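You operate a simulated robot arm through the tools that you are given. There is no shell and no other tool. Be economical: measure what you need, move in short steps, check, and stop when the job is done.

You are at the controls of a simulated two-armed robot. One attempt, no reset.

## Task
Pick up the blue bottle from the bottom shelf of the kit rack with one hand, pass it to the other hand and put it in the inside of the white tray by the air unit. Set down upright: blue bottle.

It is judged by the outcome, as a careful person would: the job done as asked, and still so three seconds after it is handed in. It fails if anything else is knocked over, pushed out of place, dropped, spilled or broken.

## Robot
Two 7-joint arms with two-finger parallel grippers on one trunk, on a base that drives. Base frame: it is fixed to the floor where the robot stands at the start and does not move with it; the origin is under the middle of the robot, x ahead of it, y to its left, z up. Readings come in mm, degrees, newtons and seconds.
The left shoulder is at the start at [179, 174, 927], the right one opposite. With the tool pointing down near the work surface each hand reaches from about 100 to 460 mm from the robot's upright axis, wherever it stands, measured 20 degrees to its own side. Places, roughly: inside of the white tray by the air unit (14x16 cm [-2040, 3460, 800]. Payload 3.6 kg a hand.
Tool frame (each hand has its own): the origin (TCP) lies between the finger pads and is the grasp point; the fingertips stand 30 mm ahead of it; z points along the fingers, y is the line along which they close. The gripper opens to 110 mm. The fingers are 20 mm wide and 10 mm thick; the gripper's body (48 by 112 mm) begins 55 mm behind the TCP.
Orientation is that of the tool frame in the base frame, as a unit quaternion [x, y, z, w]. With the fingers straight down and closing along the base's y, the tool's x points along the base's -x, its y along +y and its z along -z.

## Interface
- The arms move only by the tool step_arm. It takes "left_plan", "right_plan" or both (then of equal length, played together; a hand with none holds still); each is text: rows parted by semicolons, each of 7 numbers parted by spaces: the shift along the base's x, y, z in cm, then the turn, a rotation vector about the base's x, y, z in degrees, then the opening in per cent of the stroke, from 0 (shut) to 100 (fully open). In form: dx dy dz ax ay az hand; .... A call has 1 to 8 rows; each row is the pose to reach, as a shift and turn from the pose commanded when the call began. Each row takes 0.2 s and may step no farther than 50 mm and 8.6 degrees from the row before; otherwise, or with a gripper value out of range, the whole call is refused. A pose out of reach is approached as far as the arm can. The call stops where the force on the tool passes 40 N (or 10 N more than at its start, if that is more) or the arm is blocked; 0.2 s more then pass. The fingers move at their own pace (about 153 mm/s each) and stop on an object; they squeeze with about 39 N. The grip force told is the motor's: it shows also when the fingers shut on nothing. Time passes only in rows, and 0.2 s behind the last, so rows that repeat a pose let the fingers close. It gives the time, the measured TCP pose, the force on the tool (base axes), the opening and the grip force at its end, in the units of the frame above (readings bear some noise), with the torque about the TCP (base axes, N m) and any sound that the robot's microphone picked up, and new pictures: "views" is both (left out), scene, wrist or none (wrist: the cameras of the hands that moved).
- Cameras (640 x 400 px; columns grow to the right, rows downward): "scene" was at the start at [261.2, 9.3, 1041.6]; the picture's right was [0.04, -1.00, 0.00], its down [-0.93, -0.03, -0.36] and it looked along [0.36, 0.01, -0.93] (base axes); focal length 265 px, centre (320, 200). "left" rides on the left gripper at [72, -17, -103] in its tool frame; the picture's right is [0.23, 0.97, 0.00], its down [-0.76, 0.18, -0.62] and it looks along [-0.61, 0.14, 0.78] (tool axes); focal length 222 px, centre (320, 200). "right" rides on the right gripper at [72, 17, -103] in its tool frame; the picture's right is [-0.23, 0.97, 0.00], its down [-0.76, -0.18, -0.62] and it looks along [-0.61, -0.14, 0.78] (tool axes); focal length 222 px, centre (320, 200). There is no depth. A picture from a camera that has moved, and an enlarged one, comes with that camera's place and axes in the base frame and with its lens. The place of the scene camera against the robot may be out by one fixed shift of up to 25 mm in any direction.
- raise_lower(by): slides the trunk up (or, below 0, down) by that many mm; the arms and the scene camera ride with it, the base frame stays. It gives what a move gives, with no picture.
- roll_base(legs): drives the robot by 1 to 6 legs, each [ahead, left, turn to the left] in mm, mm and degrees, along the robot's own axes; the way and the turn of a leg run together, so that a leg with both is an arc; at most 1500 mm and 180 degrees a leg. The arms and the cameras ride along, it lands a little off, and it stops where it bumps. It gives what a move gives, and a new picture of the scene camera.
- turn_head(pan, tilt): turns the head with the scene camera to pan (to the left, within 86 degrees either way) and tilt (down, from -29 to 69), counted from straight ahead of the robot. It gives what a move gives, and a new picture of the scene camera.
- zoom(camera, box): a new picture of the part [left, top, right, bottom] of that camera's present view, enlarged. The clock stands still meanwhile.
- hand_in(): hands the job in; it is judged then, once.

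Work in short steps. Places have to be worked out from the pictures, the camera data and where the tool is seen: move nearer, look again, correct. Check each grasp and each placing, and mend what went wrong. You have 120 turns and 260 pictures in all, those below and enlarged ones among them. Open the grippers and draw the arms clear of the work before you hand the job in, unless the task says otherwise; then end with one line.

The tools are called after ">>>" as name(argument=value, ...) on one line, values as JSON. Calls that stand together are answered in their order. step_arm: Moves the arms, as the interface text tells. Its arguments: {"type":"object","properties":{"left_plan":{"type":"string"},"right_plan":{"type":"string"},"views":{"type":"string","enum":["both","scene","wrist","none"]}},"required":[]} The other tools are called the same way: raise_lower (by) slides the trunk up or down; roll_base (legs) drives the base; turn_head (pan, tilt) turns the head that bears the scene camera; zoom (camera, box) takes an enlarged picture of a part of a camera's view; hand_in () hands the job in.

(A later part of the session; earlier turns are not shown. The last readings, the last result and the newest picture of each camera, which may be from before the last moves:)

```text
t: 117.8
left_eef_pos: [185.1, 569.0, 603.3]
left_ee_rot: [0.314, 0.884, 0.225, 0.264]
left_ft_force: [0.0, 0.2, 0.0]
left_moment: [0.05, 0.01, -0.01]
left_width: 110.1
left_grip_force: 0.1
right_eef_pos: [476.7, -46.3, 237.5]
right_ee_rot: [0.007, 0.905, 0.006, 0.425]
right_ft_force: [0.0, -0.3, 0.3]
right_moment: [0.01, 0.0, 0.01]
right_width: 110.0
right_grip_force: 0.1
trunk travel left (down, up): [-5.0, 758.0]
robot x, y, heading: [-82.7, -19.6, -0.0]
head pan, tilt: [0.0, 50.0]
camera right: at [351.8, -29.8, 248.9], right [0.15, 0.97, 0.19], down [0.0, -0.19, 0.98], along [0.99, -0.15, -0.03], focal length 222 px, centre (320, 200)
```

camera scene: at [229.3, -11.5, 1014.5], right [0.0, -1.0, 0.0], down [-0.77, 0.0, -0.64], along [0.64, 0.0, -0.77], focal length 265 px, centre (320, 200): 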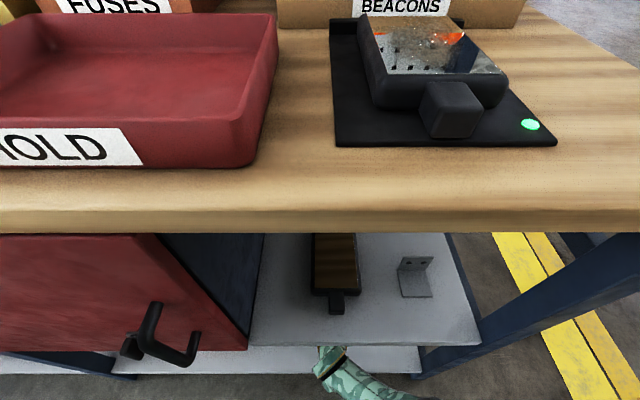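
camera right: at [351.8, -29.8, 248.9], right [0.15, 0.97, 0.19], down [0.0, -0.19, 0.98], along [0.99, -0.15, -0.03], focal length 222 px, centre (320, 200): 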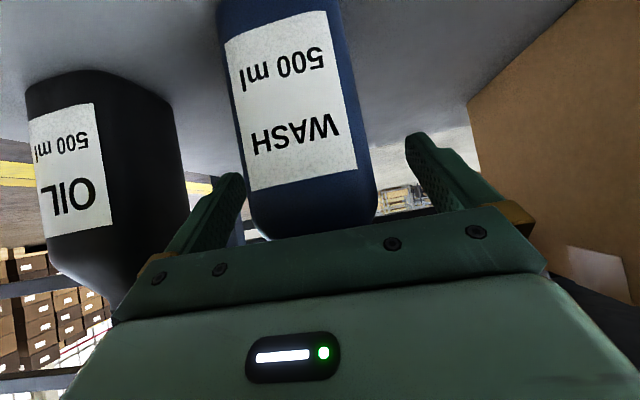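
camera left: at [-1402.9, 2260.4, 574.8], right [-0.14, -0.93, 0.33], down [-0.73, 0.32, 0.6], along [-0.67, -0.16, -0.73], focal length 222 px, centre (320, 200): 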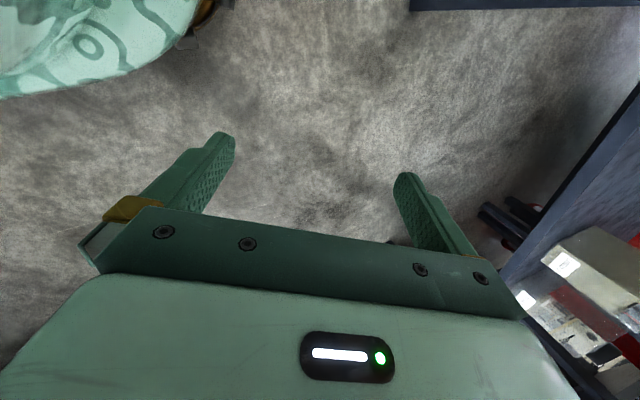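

Fingers straddle the upper body. Close the grip.

>>> step_arm(right_plan="0 0 0 0 0 0 70; 0 0 0 0 0 0 50; 0 0 0 0 0 0 30; 0 0 0 0 0 0 30; 0 0 0 0 0 0 30", views="wrist")

```text
t: 119.0
left_eef_pos: [186.5, 568.1, 603.6]
left_ee_rot: [0.313, 0.884, 0.226, 0.264]
left_ft_force: [-0.2, -0.7, -0.6]
left_moment: [0.03, 0.01, -0.03]
left_width: 110.0
left_grip_force: 0.0
right_eef_pos: [477.8, -47.5, 237.9]
right_ee_rot: [0.008, 0.905, 0.006, 0.426]
right_ft_force: [1.6, -2.3, -0.5]
right_moment: [-0.04, -0.15, -0.03]
right_width: 65.1
right_grip_force: 39.1
trunk travel left (down, up): [-5.0, 758.0]
robot x, y, heading: [-80.2, -18.3, 0.1]
head pan, tilt: [0.0, 50.0]
camera right: at [352.0, -29.9, 248.9], right [0.15, 0.97, 0.19], down [0.0, -0.19, 0.98], along [0.99, -0.15, -0.03], focal length 222 px, centre (320, 200)
```

right: 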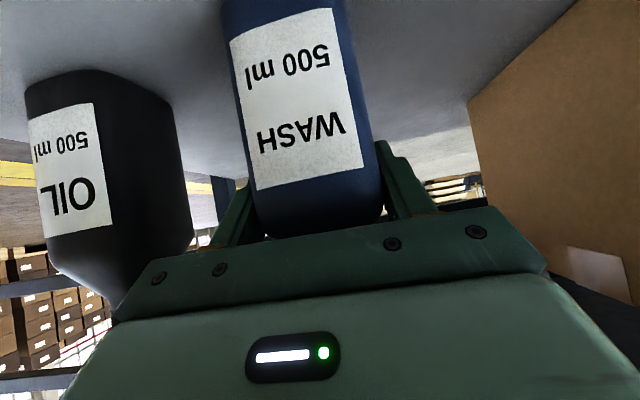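

Gripped at 65 mm with 39 N. Lift 4 cm and check.

>>> step_arm(right_plan="0 0 1 0 0 0 30; 0 0 2 0 0 0 30; 0 0 3 0 0 0 30; 0 0 4 0 0 0 30; 0 0 4 0 0 0 30", views="wrist")

```text
t: 120.2
left_eef_pos: [184.9, 568.6, 602.6]
left_ee_rot: [0.314, 0.884, 0.225, 0.264]
left_ft_force: [0.1, -0.5, -0.6]
left_moment: [-0.03, 0.0, 0.02]
left_width: 110.1
left_grip_force: 0.0
right_eef_pos: [477.8, -47.7, 279.3]
right_ee_rot: [0.009, 0.905, 0.005, 0.425]
right_ft_force: [0.2, 0.0, -5.9]
right_moment: [0.02, 0.02, 0.01]
right_width: 65.3
right_grip_force: 39.0
trunk travel left (down, up): [-5.0, 758.0]
robot x, y, heading: [-81.4, -18.5, 0.0]
head pan, tilt: [0.0, 50.0]
camera right: at [351.8, -29.7, 289.3], right [0.15, 0.97, 0.19], down [0.0, -0.19, 0.98], along [0.99, -0.15, -0.03], focal length 222 px, centre (320, 200)
```

right: 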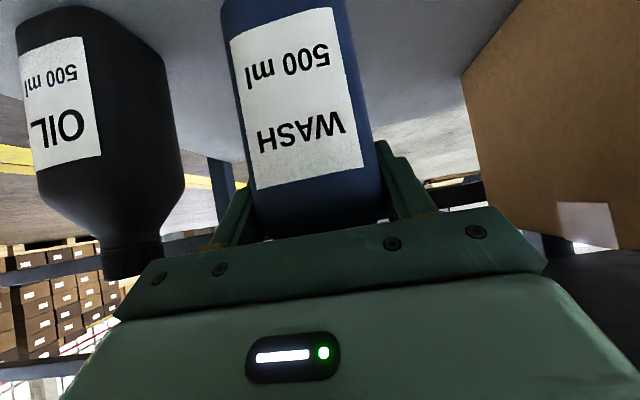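

Lifted cleanly (5.9 N load). Back the base out straight 450 mm.

>>> roll_base(legs=[[-450, 0, 0]])

```text
t: 122.9
left_eef_pos: [-272.4, 570.5, 603.5]
left_ee_rot: [0.314, 0.883, 0.226, 0.264]
left_ft_force: [0.6, -0.3, 0.5]
left_moment: [0.01, -0.02, -0.03]
left_width: 109.9
left_grip_force: 0.1
right_eef_pos: [20.8, -47.1, 278.1]
right_ee_rot: [0.009, 0.905, 0.005, 0.425]
right_ft_force: [-0.4, -0.5, -4.2]
right_moment: [0.0, 0.01, 0.05]
right_width: 65.0
right_grip_force: 38.8
trunk travel left (down, up): [-5.0, 758.0]
robot x, y, heading: [-541.8, -22.2, -0.2]
head pan, tilt: [0.0, 50.0]
camera scene: at [-227.8, -10.9, 1014.4], right [0.0, -1.0, 0.0], down [-0.77, 0.0, -0.64], along [0.64, 0.0, -0.77], focal length 265 px, centre (320, 200)
```

scene: 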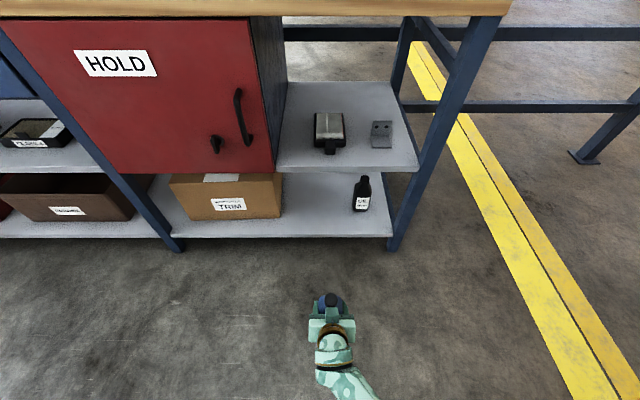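

Bottle is out and clear. Now I raise the right hand to a handover height and bring the left hand forward, tool turning to point down.

>>> turn_head(pan=0, tilt=60)

>>> step_arm(right_plan="0 0 2 0 0 0 30; 0 0 4 0 0 0 30; 0 0 6 0 0 0 30; 0 0 8 0 0 0 30; 0 0 10 0 0 0 30; 0 0 12 0 0 0 30; 0 0 14 0 0 0 30; 0 0 15 0 0 0 30", left_plan="3 0 1 0 0 0 100; 6 0 2 0 0 0 100; 9 0 3 0 0 0 100; 12 -1 4 0 0 0 100; 15 -3 5 0 0 0 100; 18 -6 6 0 0 0 100; 21 -9 6 0 0 0 100; 23 -12 6 0 0 0 100", views="scene")

```text
t: 123.7
left_eef_pos: [-271.6, 569.3, 602.7]
left_ee_rot: [0.314, 0.884, 0.226, 0.264]
left_ft_force: [-0.1, 0.2, -0.8]
left_moment: [-0.02, 0.0, 0.0]
left_width: 109.8
left_grip_force: 0.0
right_eef_pos: [19.9, -47.2, 279.0]
right_ee_rot: [0.008, 0.905, 0.006, 0.425]
right_ft_force: [-0.3, 1.3, -5.5]
right_moment: [-0.01, -0.02, 0.0]
right_width: 64.9
right_grip_force: 39.5
trunk travel left (down, up): [-5.0, 758.0]
robot x, y, heading: [-542.9, -15.2, -0.0]
head pan, tilt: [0.0, 60.0]
camera scene: at [-238.2, -10.9, 1001.9], right [0.0, -1.0, 0.0], down [-0.87, 0.0, -0.5], along [0.5, 0.0, -0.87], focal length 265 px, centre (320, 200)
```

scene: 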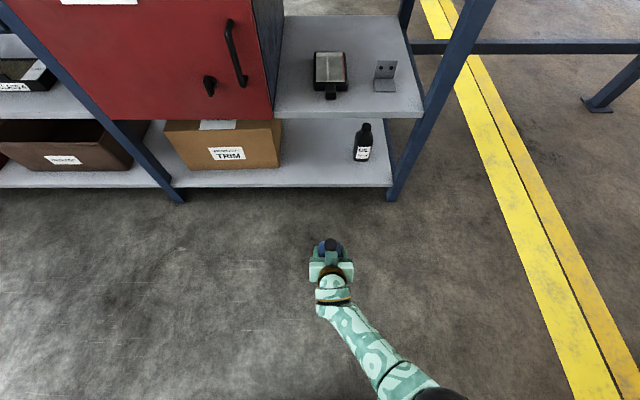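

```text
t: 124.9
left_eef_pos: [-121.9, 538.0, 652.2]
left_ee_rot: [0.314, 0.884, 0.226, 0.264]
left_ft_force: [-0.2, 0.0, 0.3]
left_moment: [-0.02, 0.02, -0.01]
left_width: 110.0
left_grip_force: 0.0
right_eef_pos: [90.0, -108.5, 410.0]
right_ee_rot: [-0.031, 0.869, -0.055, 0.49]
right_ft_force: [-0.1, 0.2, -5.0]
right_moment: [0.02, 0.09, -0.01]
right_width: 65.0
right_grip_force: 38.3
trunk travel left (down, up): [-5.0, 758.0]
robot x, y, heading: [-539.2, -18.9, -0.1]
head pan, tilt: [0.0, 60.0]
stopped in row 6 (right hand): the arm was blocked; the commanded pose is now the measured one
camera scene: at [-238.1, -11.1, 1001.8], right [0.0, -1.0, 0.0], down [-0.87, 0.0, -0.5], along [0.5, 0.0, -0.87], focal length 265 px, centre (320, 200)
```

scene: 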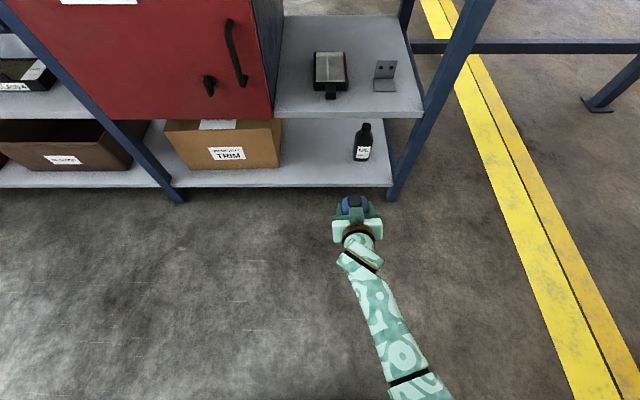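

The right elbow brushed the torso, tilting the bottle slightly; it's still firmly held. I'll move the hand forward and up, restoring the bottle upright.

>>> step_arm(right_plan="1 0 1 2 2 0 30; 2 0 2 4 4 0 30; 3 0 4 6 6 -1 30; 4 0 6 8 8.5 -1 30; 4 0 8 8 8.5 -1 30; 4 0 10 8 8.5 -1 30", views="scene")

```text
t: 126.5
left_eef_pos: [-121.1, 537.7, 652.1]
left_ee_rot: [0.315, 0.883, 0.226, 0.264]
left_ft_force: [0.0, 0.0, 0.1]
left_moment: [0.02, -0.01, -0.03]
left_width: 110.2
left_grip_force: 0.1
right_eef_pos: [132.1, -155.3, 497.0]
right_ee_rot: [-0.016, 0.903, -0.05, 0.426]
right_ft_force: [0.2, 0.4, -5.2]
right_moment: [0.02, 0.02, 0.01]
right_width: 65.0
right_grip_force: 38.8
trunk travel left (down, up): [-5.0, 758.0]
robot x, y, heading: [-538.5, -16.8, 0.1]
head pan, tilt: [0.0, 60.0]
stopped in row 6 (right hand): the arm was blocked; the commanded pose is now the measured one
camera scene: at [-238.0, -11.1, 1001.8], right [0.0, -1.0, 0.0], down [-0.87, 0.0, -0.5], along [0.5, 0.0, -0.87], focal length 265 px, centre (320, 200)
```

scene: 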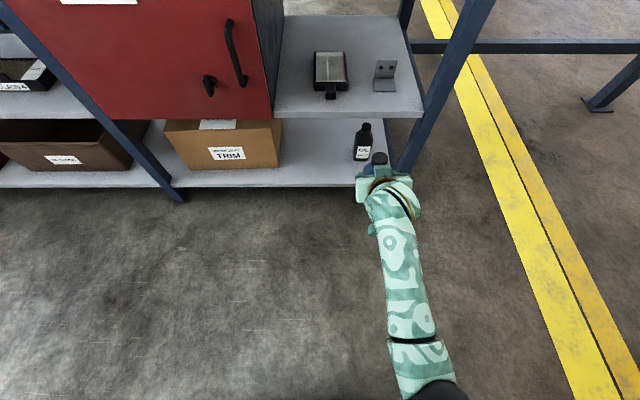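

I'll back up another 250 mm for room, then lift the right hand further with the elbow clear.

>>> roll_base(legs=[[-300, 0, 0]])

>>> step_arm(right_plan="1 0 2 0.5 0 1 30; 1 0 4 1 0 2 30; 1 0 6 1.5 0 3 30; 1 0 8 2 0 4 30; 1 0 10 2 0 5 30; 1 0 12 2 0 6 30", views="scene")

```text
t: 128.5
left_eef_pos: [-423.9, 539.9, 653.2]
left_ee_rot: [0.311, 0.884, 0.227, 0.263]
left_ft_force: [-0.3, -0.4, 0.2]
left_moment: [0.0, 0.02, -0.01]
left_width: 109.9
left_grip_force: 0.1
right_eef_pos: [-168.5, -152.4, 495.6]
right_ee_rot: [-0.018, 0.904, -0.05, 0.425]
right_ft_force: [0.2, -0.1, -5.0]
right_moment: [0.0, 0.0, 0.01]
right_width: 65.0
right_grip_force: 39.0
trunk travel left (down, up): [-5.0, 758.0]
robot x, y, heading: [-837.8, -16.2, 0.1]
head pan, tilt: [0.0, 60.0]
camera scene: at [-537.9, -9.5, 1001.8], right [0.0, -1.0, 0.0], down [-0.87, 0.0, -0.5], along [0.5, 0.0, -0.87], focal length 265 px, centre (320, 200)
```

scene: 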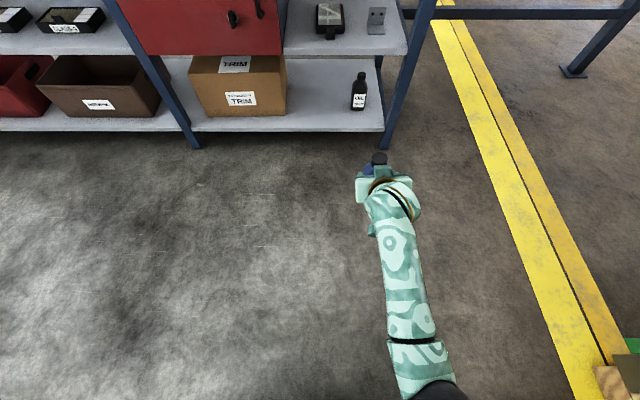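

```text
t: 129.9
left_eef_pos: [-423.7, 540.9, 651.0]
left_ee_rot: [0.312, 0.884, 0.227, 0.263]
left_ft_force: [0.6, -0.3, -0.3]
left_moment: [0.0, -0.04, 0.03]
left_width: 109.9
left_grip_force: 0.0
right_eef_pos: [-159.4, -170.3, 612.0]
right_ee_rot: [-0.065, 0.901, -0.037, 0.426]
right_ft_force: [-0.7, -0.3, -5.2]
right_moment: [0.03, 0.01, 0.0]
right_width: 65.0
right_grip_force: 39.2
trunk travel left (down, up): [-5.0, 758.0]
robot x, y, heading: [-840.5, -20.2, 0.3]
head pan, tilt: [0.0, 60.0]
camera scene: at [-537.9, -9.4, 1001.8], right [0.0, -1.0, 0.0], down [-0.87, 0.0, -0.5], along [0.5, 0.0, -0.87], focal length 265 px, centre (320, 200)
```

scene: 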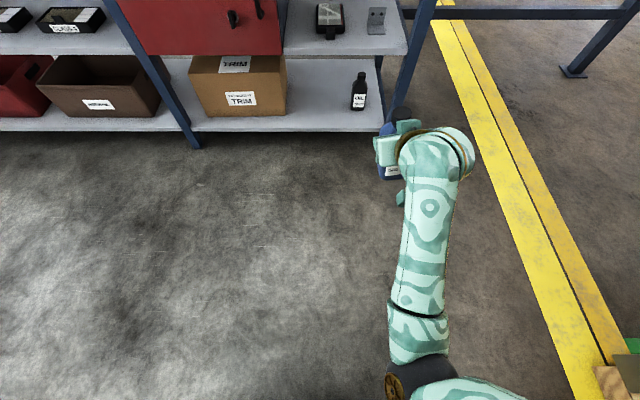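

Free motion now. The bottle leans ~7° left; I'll correct that, raise a bit more and bring the right hand toward the centre line.

>>> step_arm(right_plan="0 0 2 2 0 0 30; 0 0 4 4 0 0 30; 0 1 6 6 0 0 30; 0 3 8 7 0 0 30; 0 6 8 7 0 0 30; 0 9 8 7 0 0 30; 0 12 8 7 0 0 30; 0 14 8 7 0 0 30", views="scene")

```text
t: 131.7
left_eef_pos: [-423.2, 540.1, 652.1]
left_ee_rot: [0.312, 0.884, 0.227, 0.263]
left_ft_force: [1.6, -0.7, -0.1]
left_moment: [-0.01, 0.02, 0.0]
left_width: 110.1
left_grip_force: 0.1
right_eef_pos: [-158.3, -11.8, 695.9]
right_ee_rot: [-0.03, 0.901, 0.042, 0.431]
right_ft_force: [0.6, -0.1, -4.7]
right_moment: [-0.02, 0.05, 0.02]
right_width: 64.8
right_grip_force: 39.2
trunk travel left (down, up): [-5.0, 758.0]
robot x, y, heading: [-841.2, -16.5, 0.1]
head pan, tilt: [0.0, 60.0]
camera scene: at [-537.8, -9.3, 1001.8], right [0.0, -1.0, 0.0], down [-0.87, 0.0, -0.5], along [0.5, 0.0, -0.87], focal length 265 px, centre (320, 200)
```

scene: 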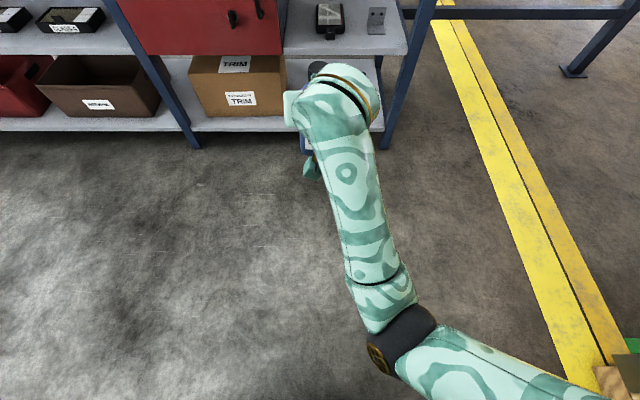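

The bottle is nearly upright on the centre line. Now I bring the left hand up and over, turning the tool straight down, to a staging point to the left and above.

>>> step_arm(left_plan="2.5 -3.1 2.5 -3.4 3.9 4.6 100; 5 -6.2 5 -6.8 7.8 9.2 100; 7.5 -9.3 7.5 -10.2 11.7 13.8 100; 10 -12.5 10 -13.6 15.6 18.4 100; 12.5 -15.6 12.5 -17 19.5 23 100; 15 -18.7 15 -20.4 23.4 27.8 100; 17.5 -21.8 17.5 -23.8 27.3 32.4 100; 20 -25 20 -27 31.4 37.2 100", views="scene")

```text
t: 133.5
left_eef_pos: [-223.5, 291.2, 853.2]
left_ee_rot: [-0.002, 1.0, -0.001, 0.0]
left_ft_force: [-0.4, -0.3, 0.3]
left_moment: [0.0, 0.03, 0.01]
left_width: 110.1
left_grip_force: 0.0
right_eef_pos: [-157.5, -12.2, 695.4]
right_ee_rot: [-0.031, 0.901, 0.042, 0.431]
right_ft_force: [-0.4, -0.7, -5.5]
right_moment: [-0.03, -0.01, 0.03]
right_width: 65.0
right_grip_force: 39.0
trunk travel left (down, up): [-5.0, 758.0]
robot x, y, heading: [-839.6, -17.2, -0.0]
head pan, tilt: [0.0, 60.0]
camera scene: at [-537.6, -9.5, 1001.6], right [0.0, -1.0, 0.0], down [-0.87, 0.0, -0.5], along [0.5, 0.0, -0.87], focal length 265 px, centre (320, 200)
```

scene: 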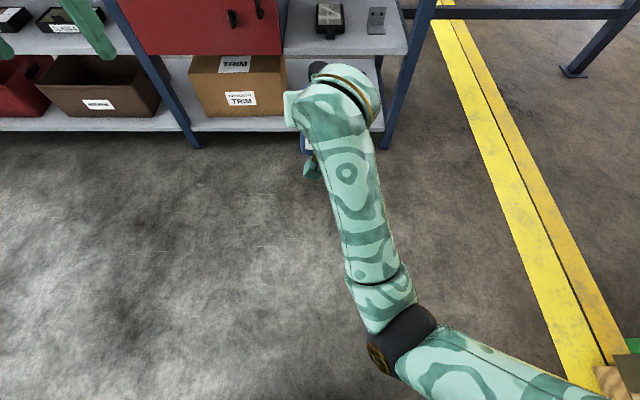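

Left tool is exactly vertical at staging. Move it over the cap with clearance, straightening the right hand's 3° lean at the same time.

>>> turn_head(pan=0, tilt=35)

>>> step_arm(left_plan="1 -4 0 0 0 0 100; 2 -8 0 0 0 0 100; 3 -12 0 0 0 0 100; 4 -16 0 0 0 0 100; 5 -20 0 0 0 0 100; 6 -23 0 0 0 0 100", right_plan="0 0 0 -1 0 0 30; 0 0 0 -2 0 0 30; 0 0 0 -3 0 0 30; 0 0 0 -3 0 0 30; 0 0 0 -3 0 0 30; 0 0 0 -3 0 0 30", views="both")

```text
t: 134.4
left_eef_pos: [-223.6, 292.1, 852.8]
left_ee_rot: [0.0, 1.0, 0.001, 0.0]
left_ft_force: [0.2, -1.5, 0.3]
left_moment: [-0.03, -0.03, -0.01]
left_width: 110.0
left_grip_force: 0.1
right_eef_pos: [-158.8, -12.6, 695.3]
right_ee_rot: [-0.031, 0.901, 0.042, 0.43]
right_ft_force: [0.2, -0.1, -5.2]
right_moment: [0.0, 0.03, -0.01]
right_width: 65.0
right_grip_force: 38.9
trunk travel left (down, up): [-5.0, 758.0]
robot x, y, heading: [-841.0, -14.7, 0.3]
head pan, tilt: [0.0, 35.0]
camera scene: at [-516.2, -9.4, 1035.9], right [0.0, -1.0, 0.0], down [-0.58, 0.0, -0.82], along [0.82, 0.0, -0.58], focal length 265 px, centre (320, 200)
```

scene: 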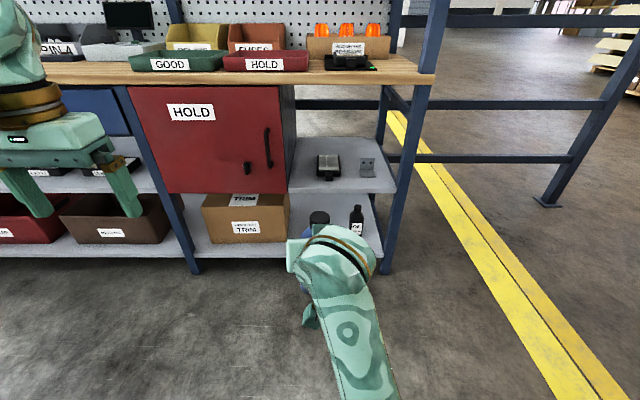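

```text
t: 135.8
left_eef_pos: [-191.9, 161.8, 854.1]
left_ee_rot: [-0.001, 1.0, 0.0, 0.002]
left_ft_force: [0.4, 0.3, -0.2]
left_moment: [-0.05, 0.01, 0.04]
left_width: 110.1
left_grip_force: 0.0
left hand out of reach, approached as far as the arm can: row 4, 5, 6
right_eef_pos: [-156.9, -11.7, 695.0]
right_ee_rot: [-0.042, 0.902, 0.019, 0.429]
right_ft_force: [-0.1, -0.9, -5.6]
right_moment: [0.01, 0.01, -0.01]
right_width: 65.2
right_grip_force: 39.6
trunk travel left (down, up): [-5.0, 758.0]
robot x, y, heading: [-837.6, -16.2, 0.2]
head pan, tilt: [0.0, 35.0]
camera scene: at [-516.3, -9.4, 1036.1], right [0.0, -1.0, 0.0], down [-0.57, 0.0, -0.82], along [0.82, 0.0, -0.57], focal length 265 px, centre (320, 200)
camera right: at [-284.7, -6.8, 705.1], right [0.05, 0.98, 0.18], down [0.01, -0.18, 0.98], along [1.0, -0.05, -0.02], focal length 222 px, centre (320, 200)
camera left: at [-266.0, 143.9, 956.9], right [-0.23, 0.97, 0.0], down [0.76, 0.18, 0.63], along [0.61, 0.14, -0.78], focal length 222 px, centre (320, 200)
```

scene: 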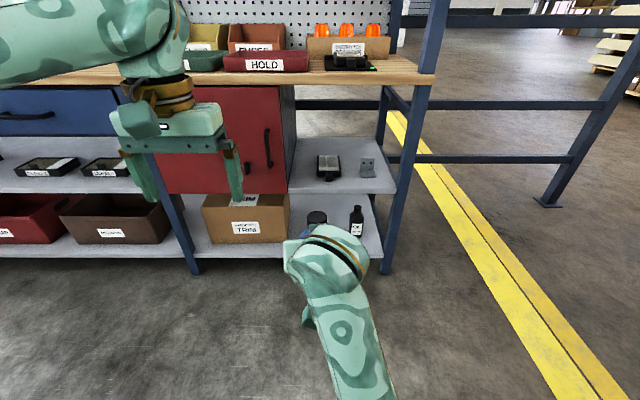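
right: 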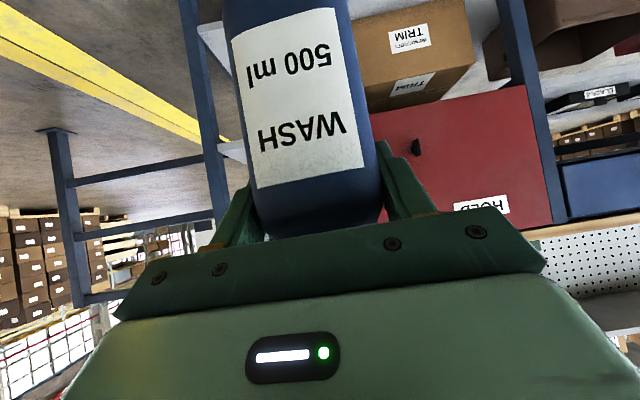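
left: 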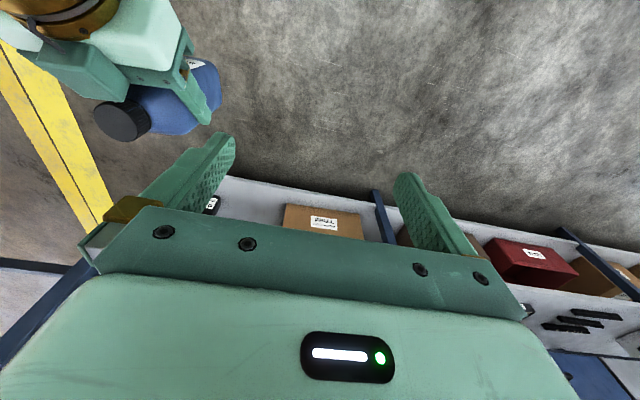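

Left is at its reach limit up there. I'll bring the bottle to the left, nearer, and slightly lower with the right hand.

>>> step_arm(right_plan="-1 2 -1 0 0 0 30; -2 4 -2 0 0 0 30; -3 6 -3 0 0 0 30; -4 8 -4 0 0 0 30; -5 10 -5 0 0 0 30; -6 11 -6 0 0 0 30", left_plan="0 0 0 0 0 0 100; 0 0 0 0 0 0 100; 0 0 0 0 0 0 100; 0 0 0 0 0 0 100; 0 0 0 0 0 0 100; 0 0 0 0 0 0 100", views="both")

```text
t: 137.2
left_eef_pos: [-191.7, 160.8, 854.2]
left_ee_rot: [-0.002, 1.0, -0.001, 0.001]
left_ft_force: [-0.2, 0.2, -0.2]
left_moment: [0.01, 0.0, 0.0]
left_width: 109.9
left_grip_force: 0.1
right_eef_pos: [-217.7, 98.3, 637.1]
right_ee_rot: [-0.041, 0.902, 0.018, 0.43]
right_ft_force: [0.0, -0.4, -5.8]
right_moment: [0.0, 0.03, 0.0]
right_width: 65.0
right_grip_force: 38.8
trunk travel left (down, up): [-5.0, 758.0]
robot x, y, heading: [-840.3, -17.1, -0.2]
head pan, tilt: [0.0, 35.0]
camera scene: at [-516.2, -9.3, 1036.0], right [0.0, -1.0, 0.0], down [-0.57, 0.0, -0.82], along [0.82, 0.0, -0.57], focal length 265 px, centre (320, 200)
camera right: at [-344.6, 103.6, 645.4], right [0.05, 0.98, 0.17], down [0.01, -0.17, 0.98], along [1.0, -0.05, -0.02], focal length 222 px, centre (320, 200)
camera left: at [-265.9, 144.0, 956.8], right [-0.23, 0.97, 0.0], down [0.76, 0.18, 0.62], along [0.61, 0.14, -0.78], focal length 222 px, centre (320, 200)
```

scene: 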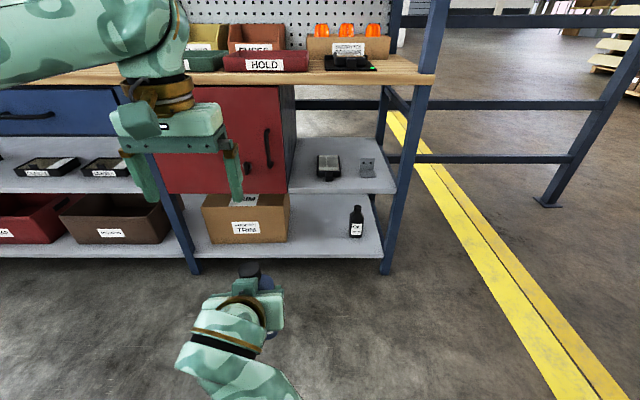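
right: 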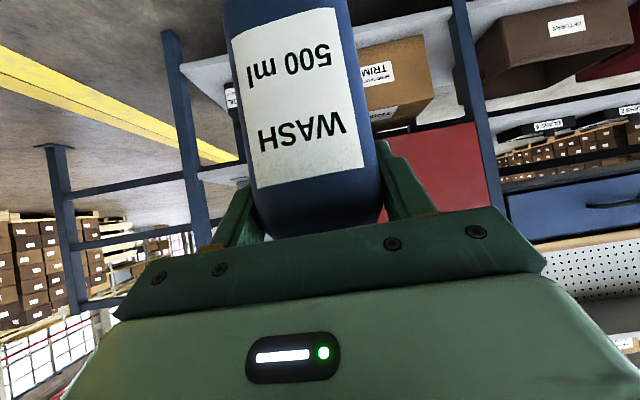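
left: 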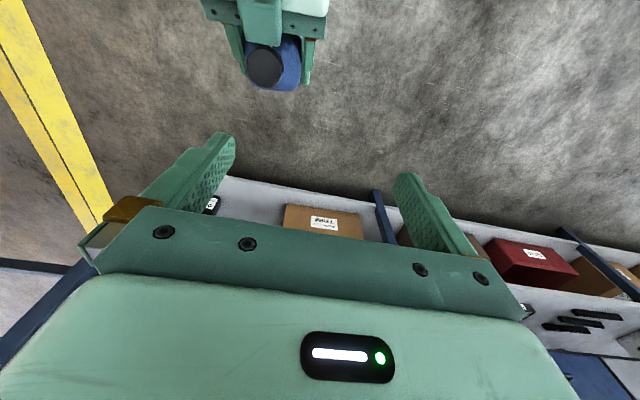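

Bottle is upright; cap about (-217, 99, top z≈709). I move the left hand over it at z≈790 and check by its camera.

>>> step_arm(left_plan="-0.6 -1.5 0 0 0 0 100; -1.2 -3 -1 0 0 0 100; -1.8 -4.6 -3 0 0 0 100; -2.4 -6.2 -5 0 0 0 100; -2.4 -6.2 -6 0 0 0 80", views="both")

```text
t: 138.4
left_eef_pos: [-200.6, 144.3, 816.9]
left_ee_rot: [0.001, 1.0, 0.0, 0.0]
left_ft_force: [-0.3, 0.2, 0.8]
left_moment: [-0.04, -0.01, -0.01]
left_width: 88.2
left_grip_force: 0.3
left hand out of reach, approached as far as the arm can: row 1, 2, 3, 4, 5
right_eef_pos: [-219.1, 99.1, 634.9]
right_ee_rot: [-0.042, 0.902, 0.018, 0.43]
right_ft_force: [-0.1, 0.1, -5.5]
right_moment: [0.01, -0.01, -0.01]
right_width: 64.8
right_grip_force: 39.4
trunk travel left (down, up): [-5.0, 758.0]
robot x, y, heading: [-839.0, -20.0, 0.3]
head pan, tilt: [0.0, 35.0]
camera scene: at [-516.1, -9.3, 1036.0], right [0.0, -1.0, 0.0], down [-0.57, 0.0, -0.82], along [0.82, 0.0, -0.57], focal length 265 px, centre (320, 200)
camera left: at [-274.0, 127.8, 920.3], right [-0.23, 0.97, 0.0], down [0.76, 0.18, 0.62], along [0.61, 0.14, -0.78], focal length 222 px, centre (320, 200)
```

scene: 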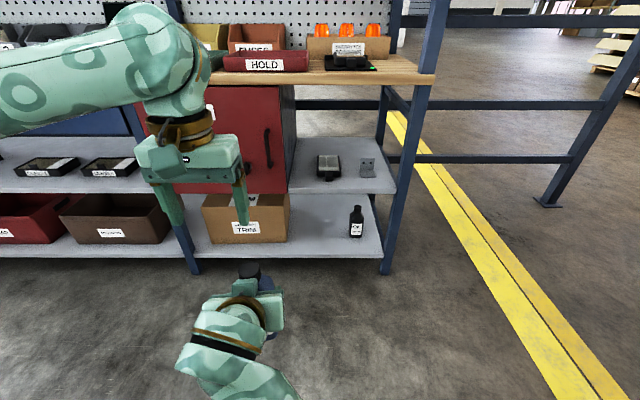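
left: 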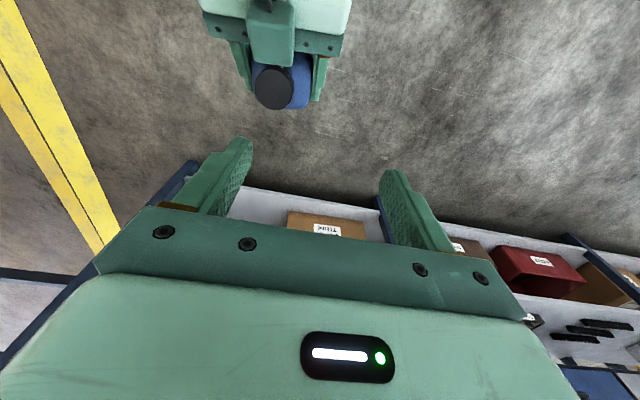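

Left stops short by ~45 mm; I'll carry the bottle the rest of the way with the right hand.

>>> step_arm(right_plan="0.5 1.2 0 0 0 0 30; 1 2.4 0 0 0 0 30; 1 3.6 0 0 0 0 30; 1 4.6 0 0 0 0 30; 1 4.6 0 0 0 0 30", left_plan="0 0 0 0 0 0 80; 0 0 0 0 0 0 80; 0 0 0 0 0 0 80; 0 0 0 0 0 0 80; 0 0 0 0 0 0 80", views="both")

```text
t: 139.6
left_eef_pos: [-200.8, 145.3, 817.9]
left_ee_rot: [0.0, 1.0, -0.001, 0.0]
left_ft_force: [0.5, -0.1, -0.3]
left_moment: [-0.02, 0.03, -0.03]
left_width: 87.9
left_grip_force: 0.1
right_eef_pos: [-208.9, 145.5, 634.6]
right_ee_rot: [-0.043, 0.902, 0.02, 0.429]
right_ft_force: [0.6, 0.1, -5.3]
right_moment: [0.0, 0.02, 0.03]
right_width: 65.1
right_grip_force: 38.8
trunk travel left (down, up): [-5.0, 758.0]
robot x, y, heading: [-840.8, -17.2, 0.0]
head pan, tilt: [0.0, 35.0]
camera scene: at [-516.2, -9.3, 1036.0], right [0.0, -1.0, 0.0], down [-0.57, 0.0, -0.82], along [0.82, 0.0, -0.57], focal length 265 px, centre (320, 200)
camera right: at [-335.1, 150.7, 645.0], right [0.05, 0.98, 0.18], down [0.01, -0.18, 0.98], along [1.0, -0.05, -0.02], focal length 222 px, centre (320, 200)
camera left: at [-274.0, 127.8, 920.5], right [-0.23, 0.97, 0.0], down [0.76, 0.18, 0.62], along [0.61, 0.14, -0.78], focal length 222 px, centre (320, 200)
```

scene: 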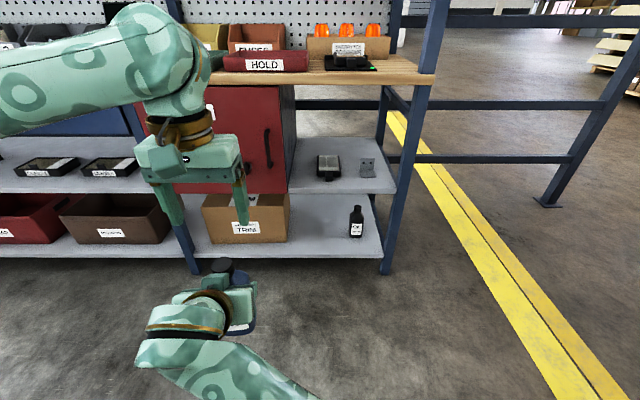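
right: 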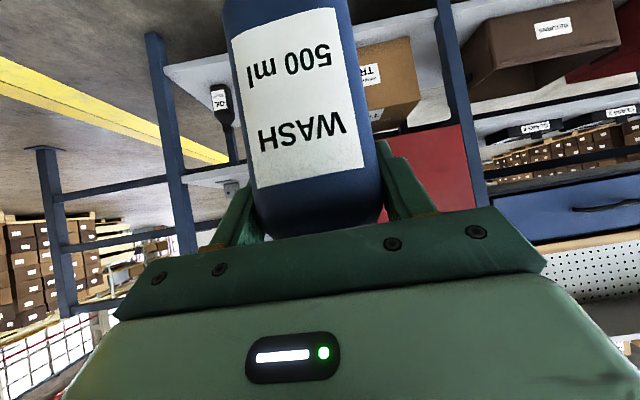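
left: 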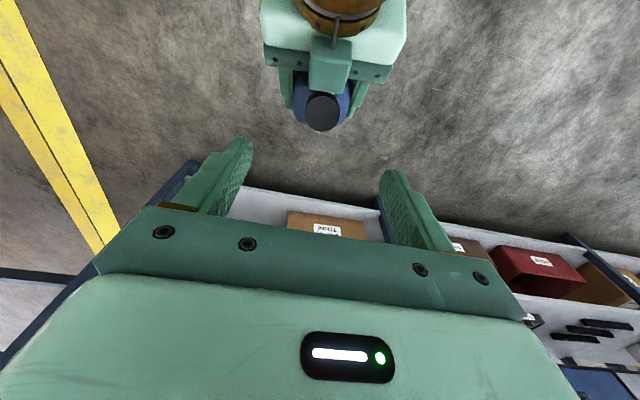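

Cap is at about (-209,144), top ≈707. Left is aligned within 1 cm; descend halfway and re-check.

>>> step_arm(left_plan="-0.3 0 -2 0 0 0 80; -0.6 0 -4 0 0 0 80; -0.8 0 -6 0 0 0 70; -0.8 0 -7 0 0 0 70", views="both")

```text
t: 140.6
left_eef_pos: [-206.1, 145.1, 747.5]
left_ee_rot: [0.0, 1.0, 0.001, 0.0]
left_ft_force: [-0.1, -0.5, 0.7]
left_moment: [0.0, -0.03, 0.04]
left_width: 77.0
left_grip_force: 0.0
right_eef_pos: [-208.3, 146.5, 635.3]
right_ee_rot: [-0.043, 0.902, 0.019, 0.429]
right_ft_force: [0.2, 0.2, -6.4]
right_moment: [0.02, 0.0, 0.02]
right_width: 64.9
right_grip_force: 38.9
trunk travel left (down, up): [-5.0, 758.0]
robot x, y, heading: [-841.9, -16.6, 0.1]
head pan, tilt: [0.0, 35.0]
camera scene: at [-516.1, -9.2, 1035.9], right [0.0, -1.0, 0.0], down [-0.57, 0.0, -0.82], along [0.82, 0.0, -0.57], focal length 265 px, centre (320, 200)
camera left: at [-280.2, 127.0, 850.6], right [-0.23, 0.97, 0.0], down [0.76, 0.18, 0.62], along [0.61, 0.14, -0.78], focal length 222 px, centre (320, 200)
```

scene: 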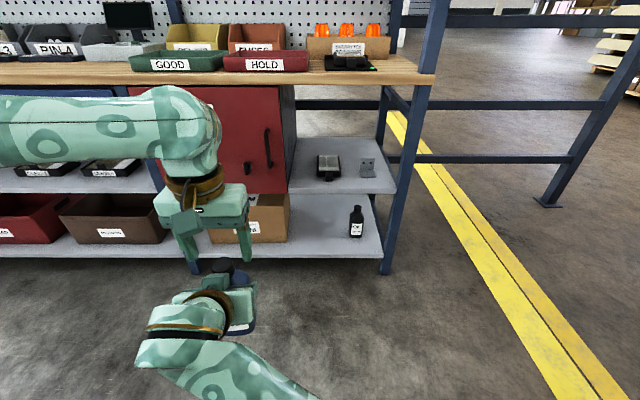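
left: 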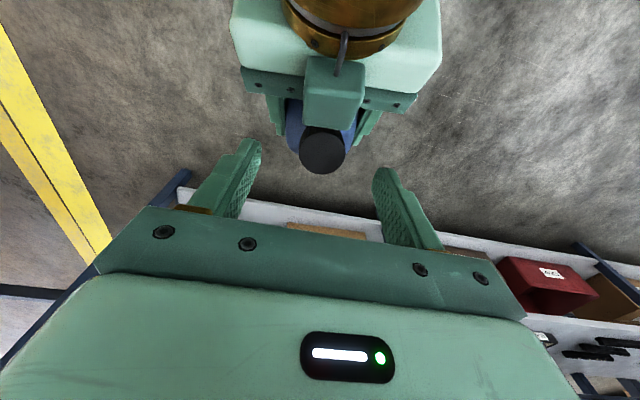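

Aligned within ~5 mm. Descend to TCP z≈697 around the cap.

>>> step_arm(left_plan="-0.3 0 -1.5 0 0 0 70; -0.4 0 -3 0 0 0 65; -0.4 0 -4 0 0 0 60; -0.4 0 -5 0 0 0 60", views="both")

```text
t: 141.6
left_eef_pos: [-209.9, 144.4, 698.7]
left_ee_rot: [0.0, 1.0, 0.0, 0.0]
left_ft_force: [-0.1, 0.3, 0.0]
left_moment: [0.0, 0.0, 0.02]
left_width: 66.0
left_grip_force: 0.1
right_eef_pos: [-207.9, 145.3, 634.6]
right_ee_rot: [-0.043, 0.902, 0.02, 0.428]
right_ft_force: [0.7, -0.1, -5.8]
right_moment: [0.02, 0.02, 0.01]
right_width: 64.7
right_grip_force: 39.2
trunk travel left (down, up): [-5.0, 758.0]
robot x, y, heading: [-840.3, -15.7, 0.1]
head pan, tilt: [0.0, 35.0]
camera scene: at [-516.1, -9.2, 1036.0], right [0.0, -1.0, 0.0], down [-0.57, 0.0, -0.82], along [0.82, 0.0, -0.57], focal length 265 px, centre (320, 200)
camera left: at [-284.1, 127.3, 801.4], right [-0.23, 0.97, 0.0], down [0.76, 0.18, 0.62], along [0.61, 0.14, -0.78], focal length 222 px, centre (320, 200)
```

scene: 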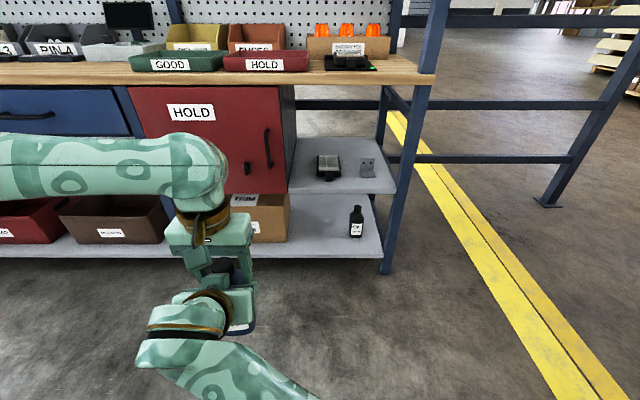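
left: 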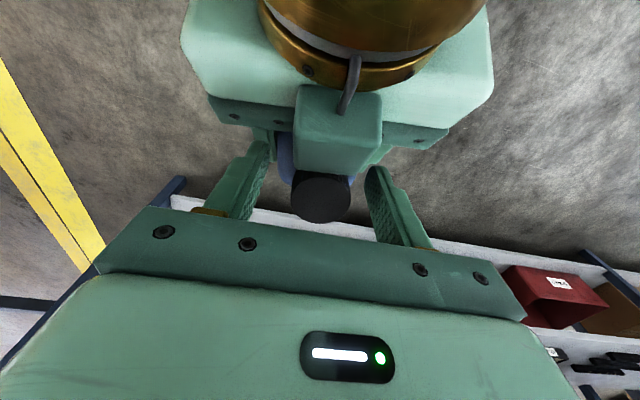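

Cap is centred between the left fingers. Close the left grip while the right keeps hold.

>>> step_arm(left_plan="0 0 0 0 0 0 45; 0 0 0 0 0 0 30; 0 0 0 0 0 0 15; 0 0 0 0 0 0 15; 0 0 0 0 0 0 15", views="wrist")

```text
t: 142.8
left_eef_pos: [-210.8, 144.5, 699.5]
left_ee_rot: [-0.001, 1.0, -0.001, -0.001]
left_ft_force: [-0.4, 4.6, 17.2]
left_moment: [0.23, -0.03, 0.6]
left_width: 38.6
left_grip_force: 39.3
right_eef_pos: [-208.7, 145.1, 635.2]
right_ee_rot: [-0.042, 0.902, 0.018, 0.429]
right_ft_force: [1.2, -4.8, -22.7]
right_moment: [0.06, 0.09, -0.6]
right_width: 64.7
right_grip_force: 39.1
trunk travel left (down, up): [-5.0, 758.0]
robot x, y, heading: [-835.0, -20.8, 0.2]
head pan, tilt: [0.0, 35.0]
camera left: at [-283.9, 127.4, 802.1], right [-0.23, 0.97, 0.0], down [0.76, 0.18, 0.62], along [0.61, 0.14, -0.78], focal length 222 px, centre (320, 200)
```

left: 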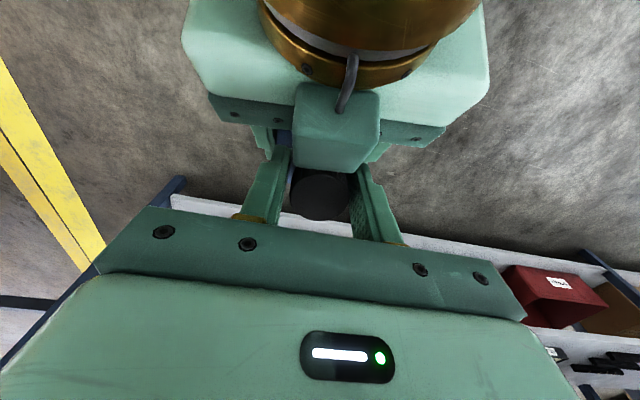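

Left holds the cap (38.6 mm, 39 N). Release the right hand and verify.

>>> step_arm(right_plan="0 0 0 0 0 0 70; 0 0 0 0 0 0 80; 0 0 0 0 0 0 90; 0 0 0 0 0 0 100; 0 0 0 0 0 0 100", left_plan="0 0 0 0 0 0 10; 0 0 0 0 0 0 10; 0 0 0 0 0 0 10; 0 0 0 0 0 0 10; 0 0 0 0 0 0 10", views="both")

```text
t: 144.0
left_eef_pos: [-210.4, 144.7, 698.1]
left_ee_rot: [0.0, 1.0, 0.0, 0.0]
left_ft_force: [-0.5, 0.3, -5.7]
left_moment: [-0.01, 0.01, -0.04]
left_width: 33.0
left_grip_force: 38.8
right_eef_pos: [-208.8, 145.5, 635.7]
right_ee_rot: [-0.042, 0.902, 0.019, 0.428]
right_ft_force: [0.2, 0.5, 1.0]
right_moment: [0.0, -0.04, 0.0]
right_width: 110.1
right_grip_force: 0.1
trunk travel left (down, up): [-5.0, 758.0]
robot x, y, heading: [-839.9, -21.5, -0.0]
head pan, tilt: [0.0, 35.0]
camera scene: at [-516.2, -9.3, 1036.0], right [0.0, -1.0, 0.0], down [-0.57, 0.0, -0.82], along [0.82, 0.0, -0.57], focal length 265 px, centre (320, 200)
camera right: at [-335.1, 150.5, 645.0], right [0.05, 0.98, 0.18], down [0.01, -0.18, 0.98], along [1.0, -0.05, -0.02], focal length 222 px, centre (320, 200)
camera left: at [-284.1, 127.3, 801.5], right [-0.23, 0.97, 0.0], down [0.76, 0.18, 0.62], along [0.61, 0.14, -0.78], focal length 222 px, centre (320, 200)
```

scene: 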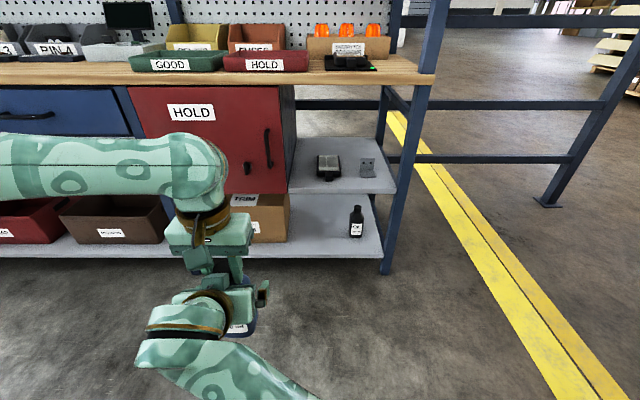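
right: 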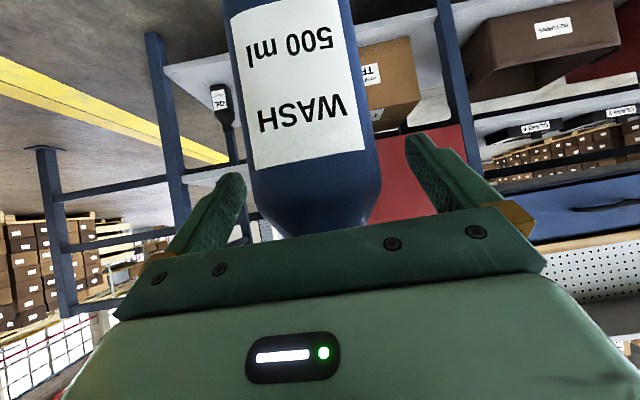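
left: 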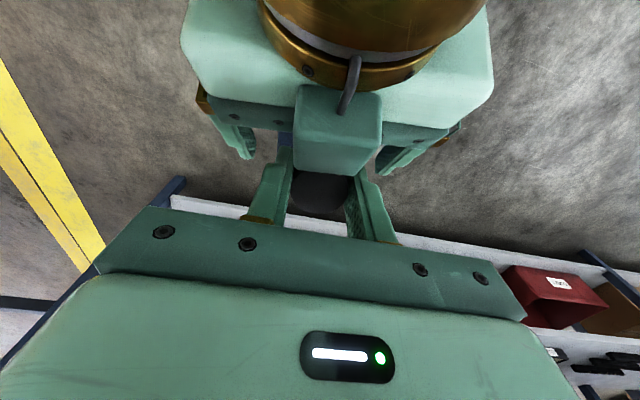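

Left alone carries the weight (5.7 N). Retract the right hand straight back, slightly down, then away to the right.

>>> step_arm(right_plan="-2 0 -0.5 0 0 0 100; -4 0 -1 0 0 0 100; -6 0 -1.5 0 0 0 100; -8 0 -2 0 0 0 100; -10 0 -2.5 0 0 0 100", views="both")

```text
t: 145.4
left_eef_pos: [-210.4, 144.7, 697.7]
left_ee_rot: [0.0, 1.0, 0.002, 0.0]
left_ft_force: [0.1, 0.0, -5.2]
left_moment: [0.0, -0.01, -0.02]
left_width: 33.2
left_grip_force: 38.6
right_eef_pos: [-277.6, 132.8, 634.3]
right_ee_rot: [-0.04, 0.882, 0.004, 0.47]
right_ft_force: [0.0, 0.3, -0.2]
right_moment: [0.01, -0.01, -0.01]
right_width: 109.9
right_grip_force: 0.1
trunk travel left (down, up): [-5.0, 758.0]
robot x, y, heading: [-843.6, -15.9, 0.3]
head pan, tilt: [0.0, 35.0]
stopped in row 5 (right hand): the arm was blocked; the commanded pose is now the measured one
camera scene: at [-516.0, -9.3, 1035.9], right [0.0, -1.0, 0.0], down [-0.57, 0.0, -0.82], along [0.82, 0.0, -0.57], focal length 265 px, centre (320, 200)
camera right: at [-405.8, 140.4, 631.9], right [0.05, 0.99, 0.16], down [-0.08, -0.15, 0.98], along [1.0, -0.07, 0.07], focal length 222 px, centre (320, 200)
```

scene: 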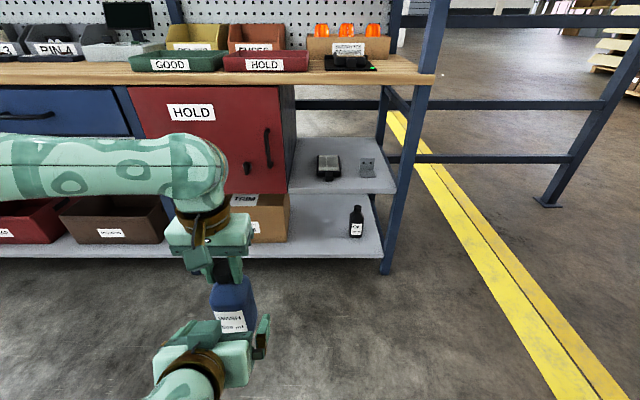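
right: 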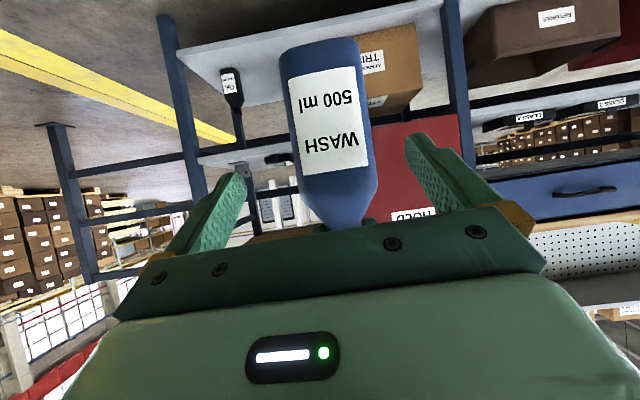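

Right fingers are just clear of the bottle. I'll lift the bottle away up with the left hand, a bit outward, before moving the right hand aside.

>>> step_arm(left_plan="0.5 0.3 2 0 0 0 10; 0.8 0.6 4 0 0 0 10; 1 0.9 6 0 0 0 10; 1.2 1.2 8 0 0 0 10; 1.4 1.4 10 0 0 0 10; 1.5 1.6 12 0 0 0 10; 1.5 1.6 13.5 0 0 0 10", views="scene")

>>> step_arm(right_plan="0 -3 0 0 0 0 100; 0 -6 0 0 0 0 100; 1 -9 0 0 0 0 100; 2 -12 0 0 0 0 100; 3 -15 0 0 0 0 100; 4 -18 0 0 0 0 100; 5 -21 0 0 0 0 100; 5 -24 0 0 0 0 100", views="scene")

```text
t: 147.0
left_eef_pos: [-195.0, 161.2, 834.9]
left_ee_rot: [0.0, 1.0, 0.001, 0.0]
left_ft_force: [-0.7, 0.5, -6.1]
left_moment: [0.02, 0.02, 0.01]
left_width: 33.0
left_grip_force: 39.1
right_eef_pos: [-279.2, 133.7, 634.0]
right_ee_rot: [-0.041, 0.882, 0.004, 0.47]
right_ft_force: [-0.7, 0.0, 0.0]
right_moment: [0.01, 0.01, 0.0]
right_width: 109.9
right_grip_force: 0.1
trunk travel left (down, up): [-5.0, 758.0]
robot x, y, heading: [-839.0, -15.3, 0.3]
head pan, tilt: [0.0, 35.0]
camera scene: at [-516.2, -9.2, 1036.0], right [0.0, -1.0, 0.0], down [-0.57, 0.0, -0.82], along [0.82, 0.0, -0.57], focal length 265 px, centre (320, 200)
```

scene: 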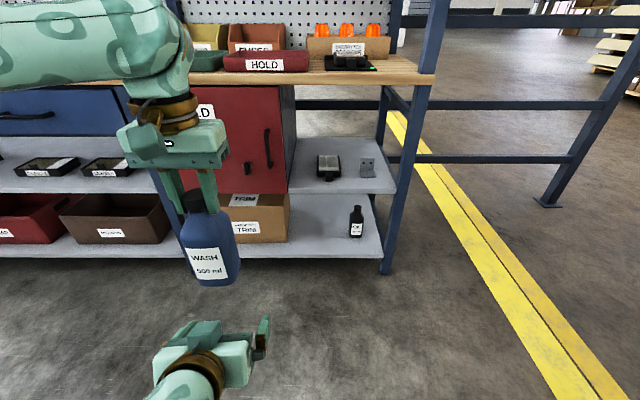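

```text
t: 147.9
left_eef_pos: [-194.6, 161.3, 833.6]
left_ee_rot: [-0.001, 1.0, 0.001, -0.001]
left_ft_force: [0.4, -0.5, -5.6]
left_moment: [0.01, 0.02, -0.04]
left_width: 33.0
left_grip_force: 39.4
right_eef_pos: [-234.2, 29.8, 684.7]
right_ee_rot: [-0.047, 0.844, -0.017, 0.535]
right_ft_force: [-0.1, -0.2, -0.1]
right_moment: [0.04, -0.01, 0.02]
right_width: 109.8
right_grip_force: 0.0
trunk travel left (down, up): [-5.0, 758.0]
robot x, y, heading: [-840.2, -19.5, 0.3]
head pan, tilt: [0.0, 35.0]
stopped in row 4 (right hand): the arm was blocked; the commanded pose is now the measured one
camera scene: at [-516.0, -9.2, 1035.9], right [0.0, -1.0, 0.0], down [-0.57, 0.0, -0.82], along [0.82, 0.0, -0.57], focal length 265 px, centre (320, 200)
```

scene: 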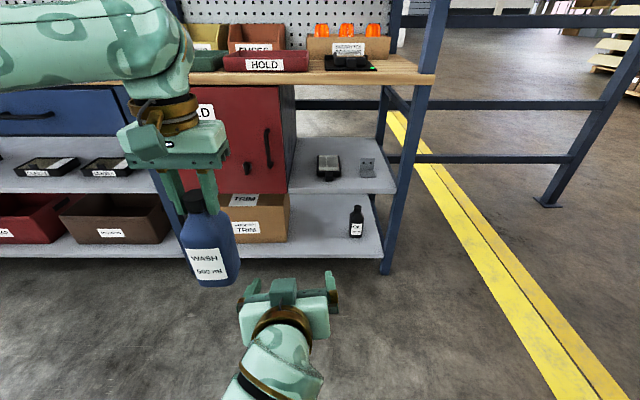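

The bottle hangs upright in the left hand. Continue moving the right hand to the right, forward a bit to keep the elbow clear.

>>> step_arm(right_plan="2 -3 0 0 0 0 100; 4 -6 0 0 0 0 100; 5 -9 0 0 0 0 100; 6 -13 0 0 0 0 100; 6 -17 0 0 0 0 100; 6 -21 0 0 0 0 100; 5 -25 0 0 0 0 100", views="scene")

```text
t: 149.5
left_eef_pos: [-194.7, 160.9, 834.2]
left_ee_rot: [0.0, 1.0, 0.001, 0.0]
left_ft_force: [0.7, -1.0, -5.3]
left_moment: [-0.02, 0.02, -0.02]
left_width: 33.2
left_grip_force: 38.9
right_eef_pos: [-186.4, -219.8, 684.2]
right_ee_rot: [-0.045, 0.844, -0.012, 0.535]
right_ft_force: [0.1, 0.3, 0.3]
right_moment: [0.02, 0.0, 0.01]
right_width: 110.0
right_grip_force: 0.1
trunk travel left (down, up): [-5.0, 758.0]
robot x, y, heading: [-837.7, -20.0, 0.2]
head pan, tilt: [0.0, 35.0]
camera scene: at [-516.1, -9.4, 1036.0], right [0.0, -1.0, 0.0], down [-0.57, 0.0, -0.82], along [0.82, 0.0, -0.57], focal length 265 px, centre (320, 200)
```

scene: 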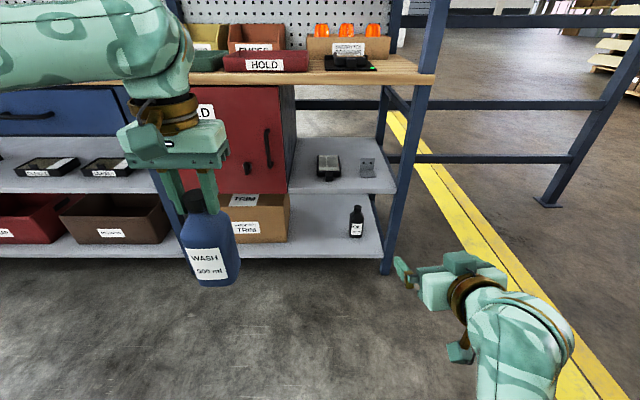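

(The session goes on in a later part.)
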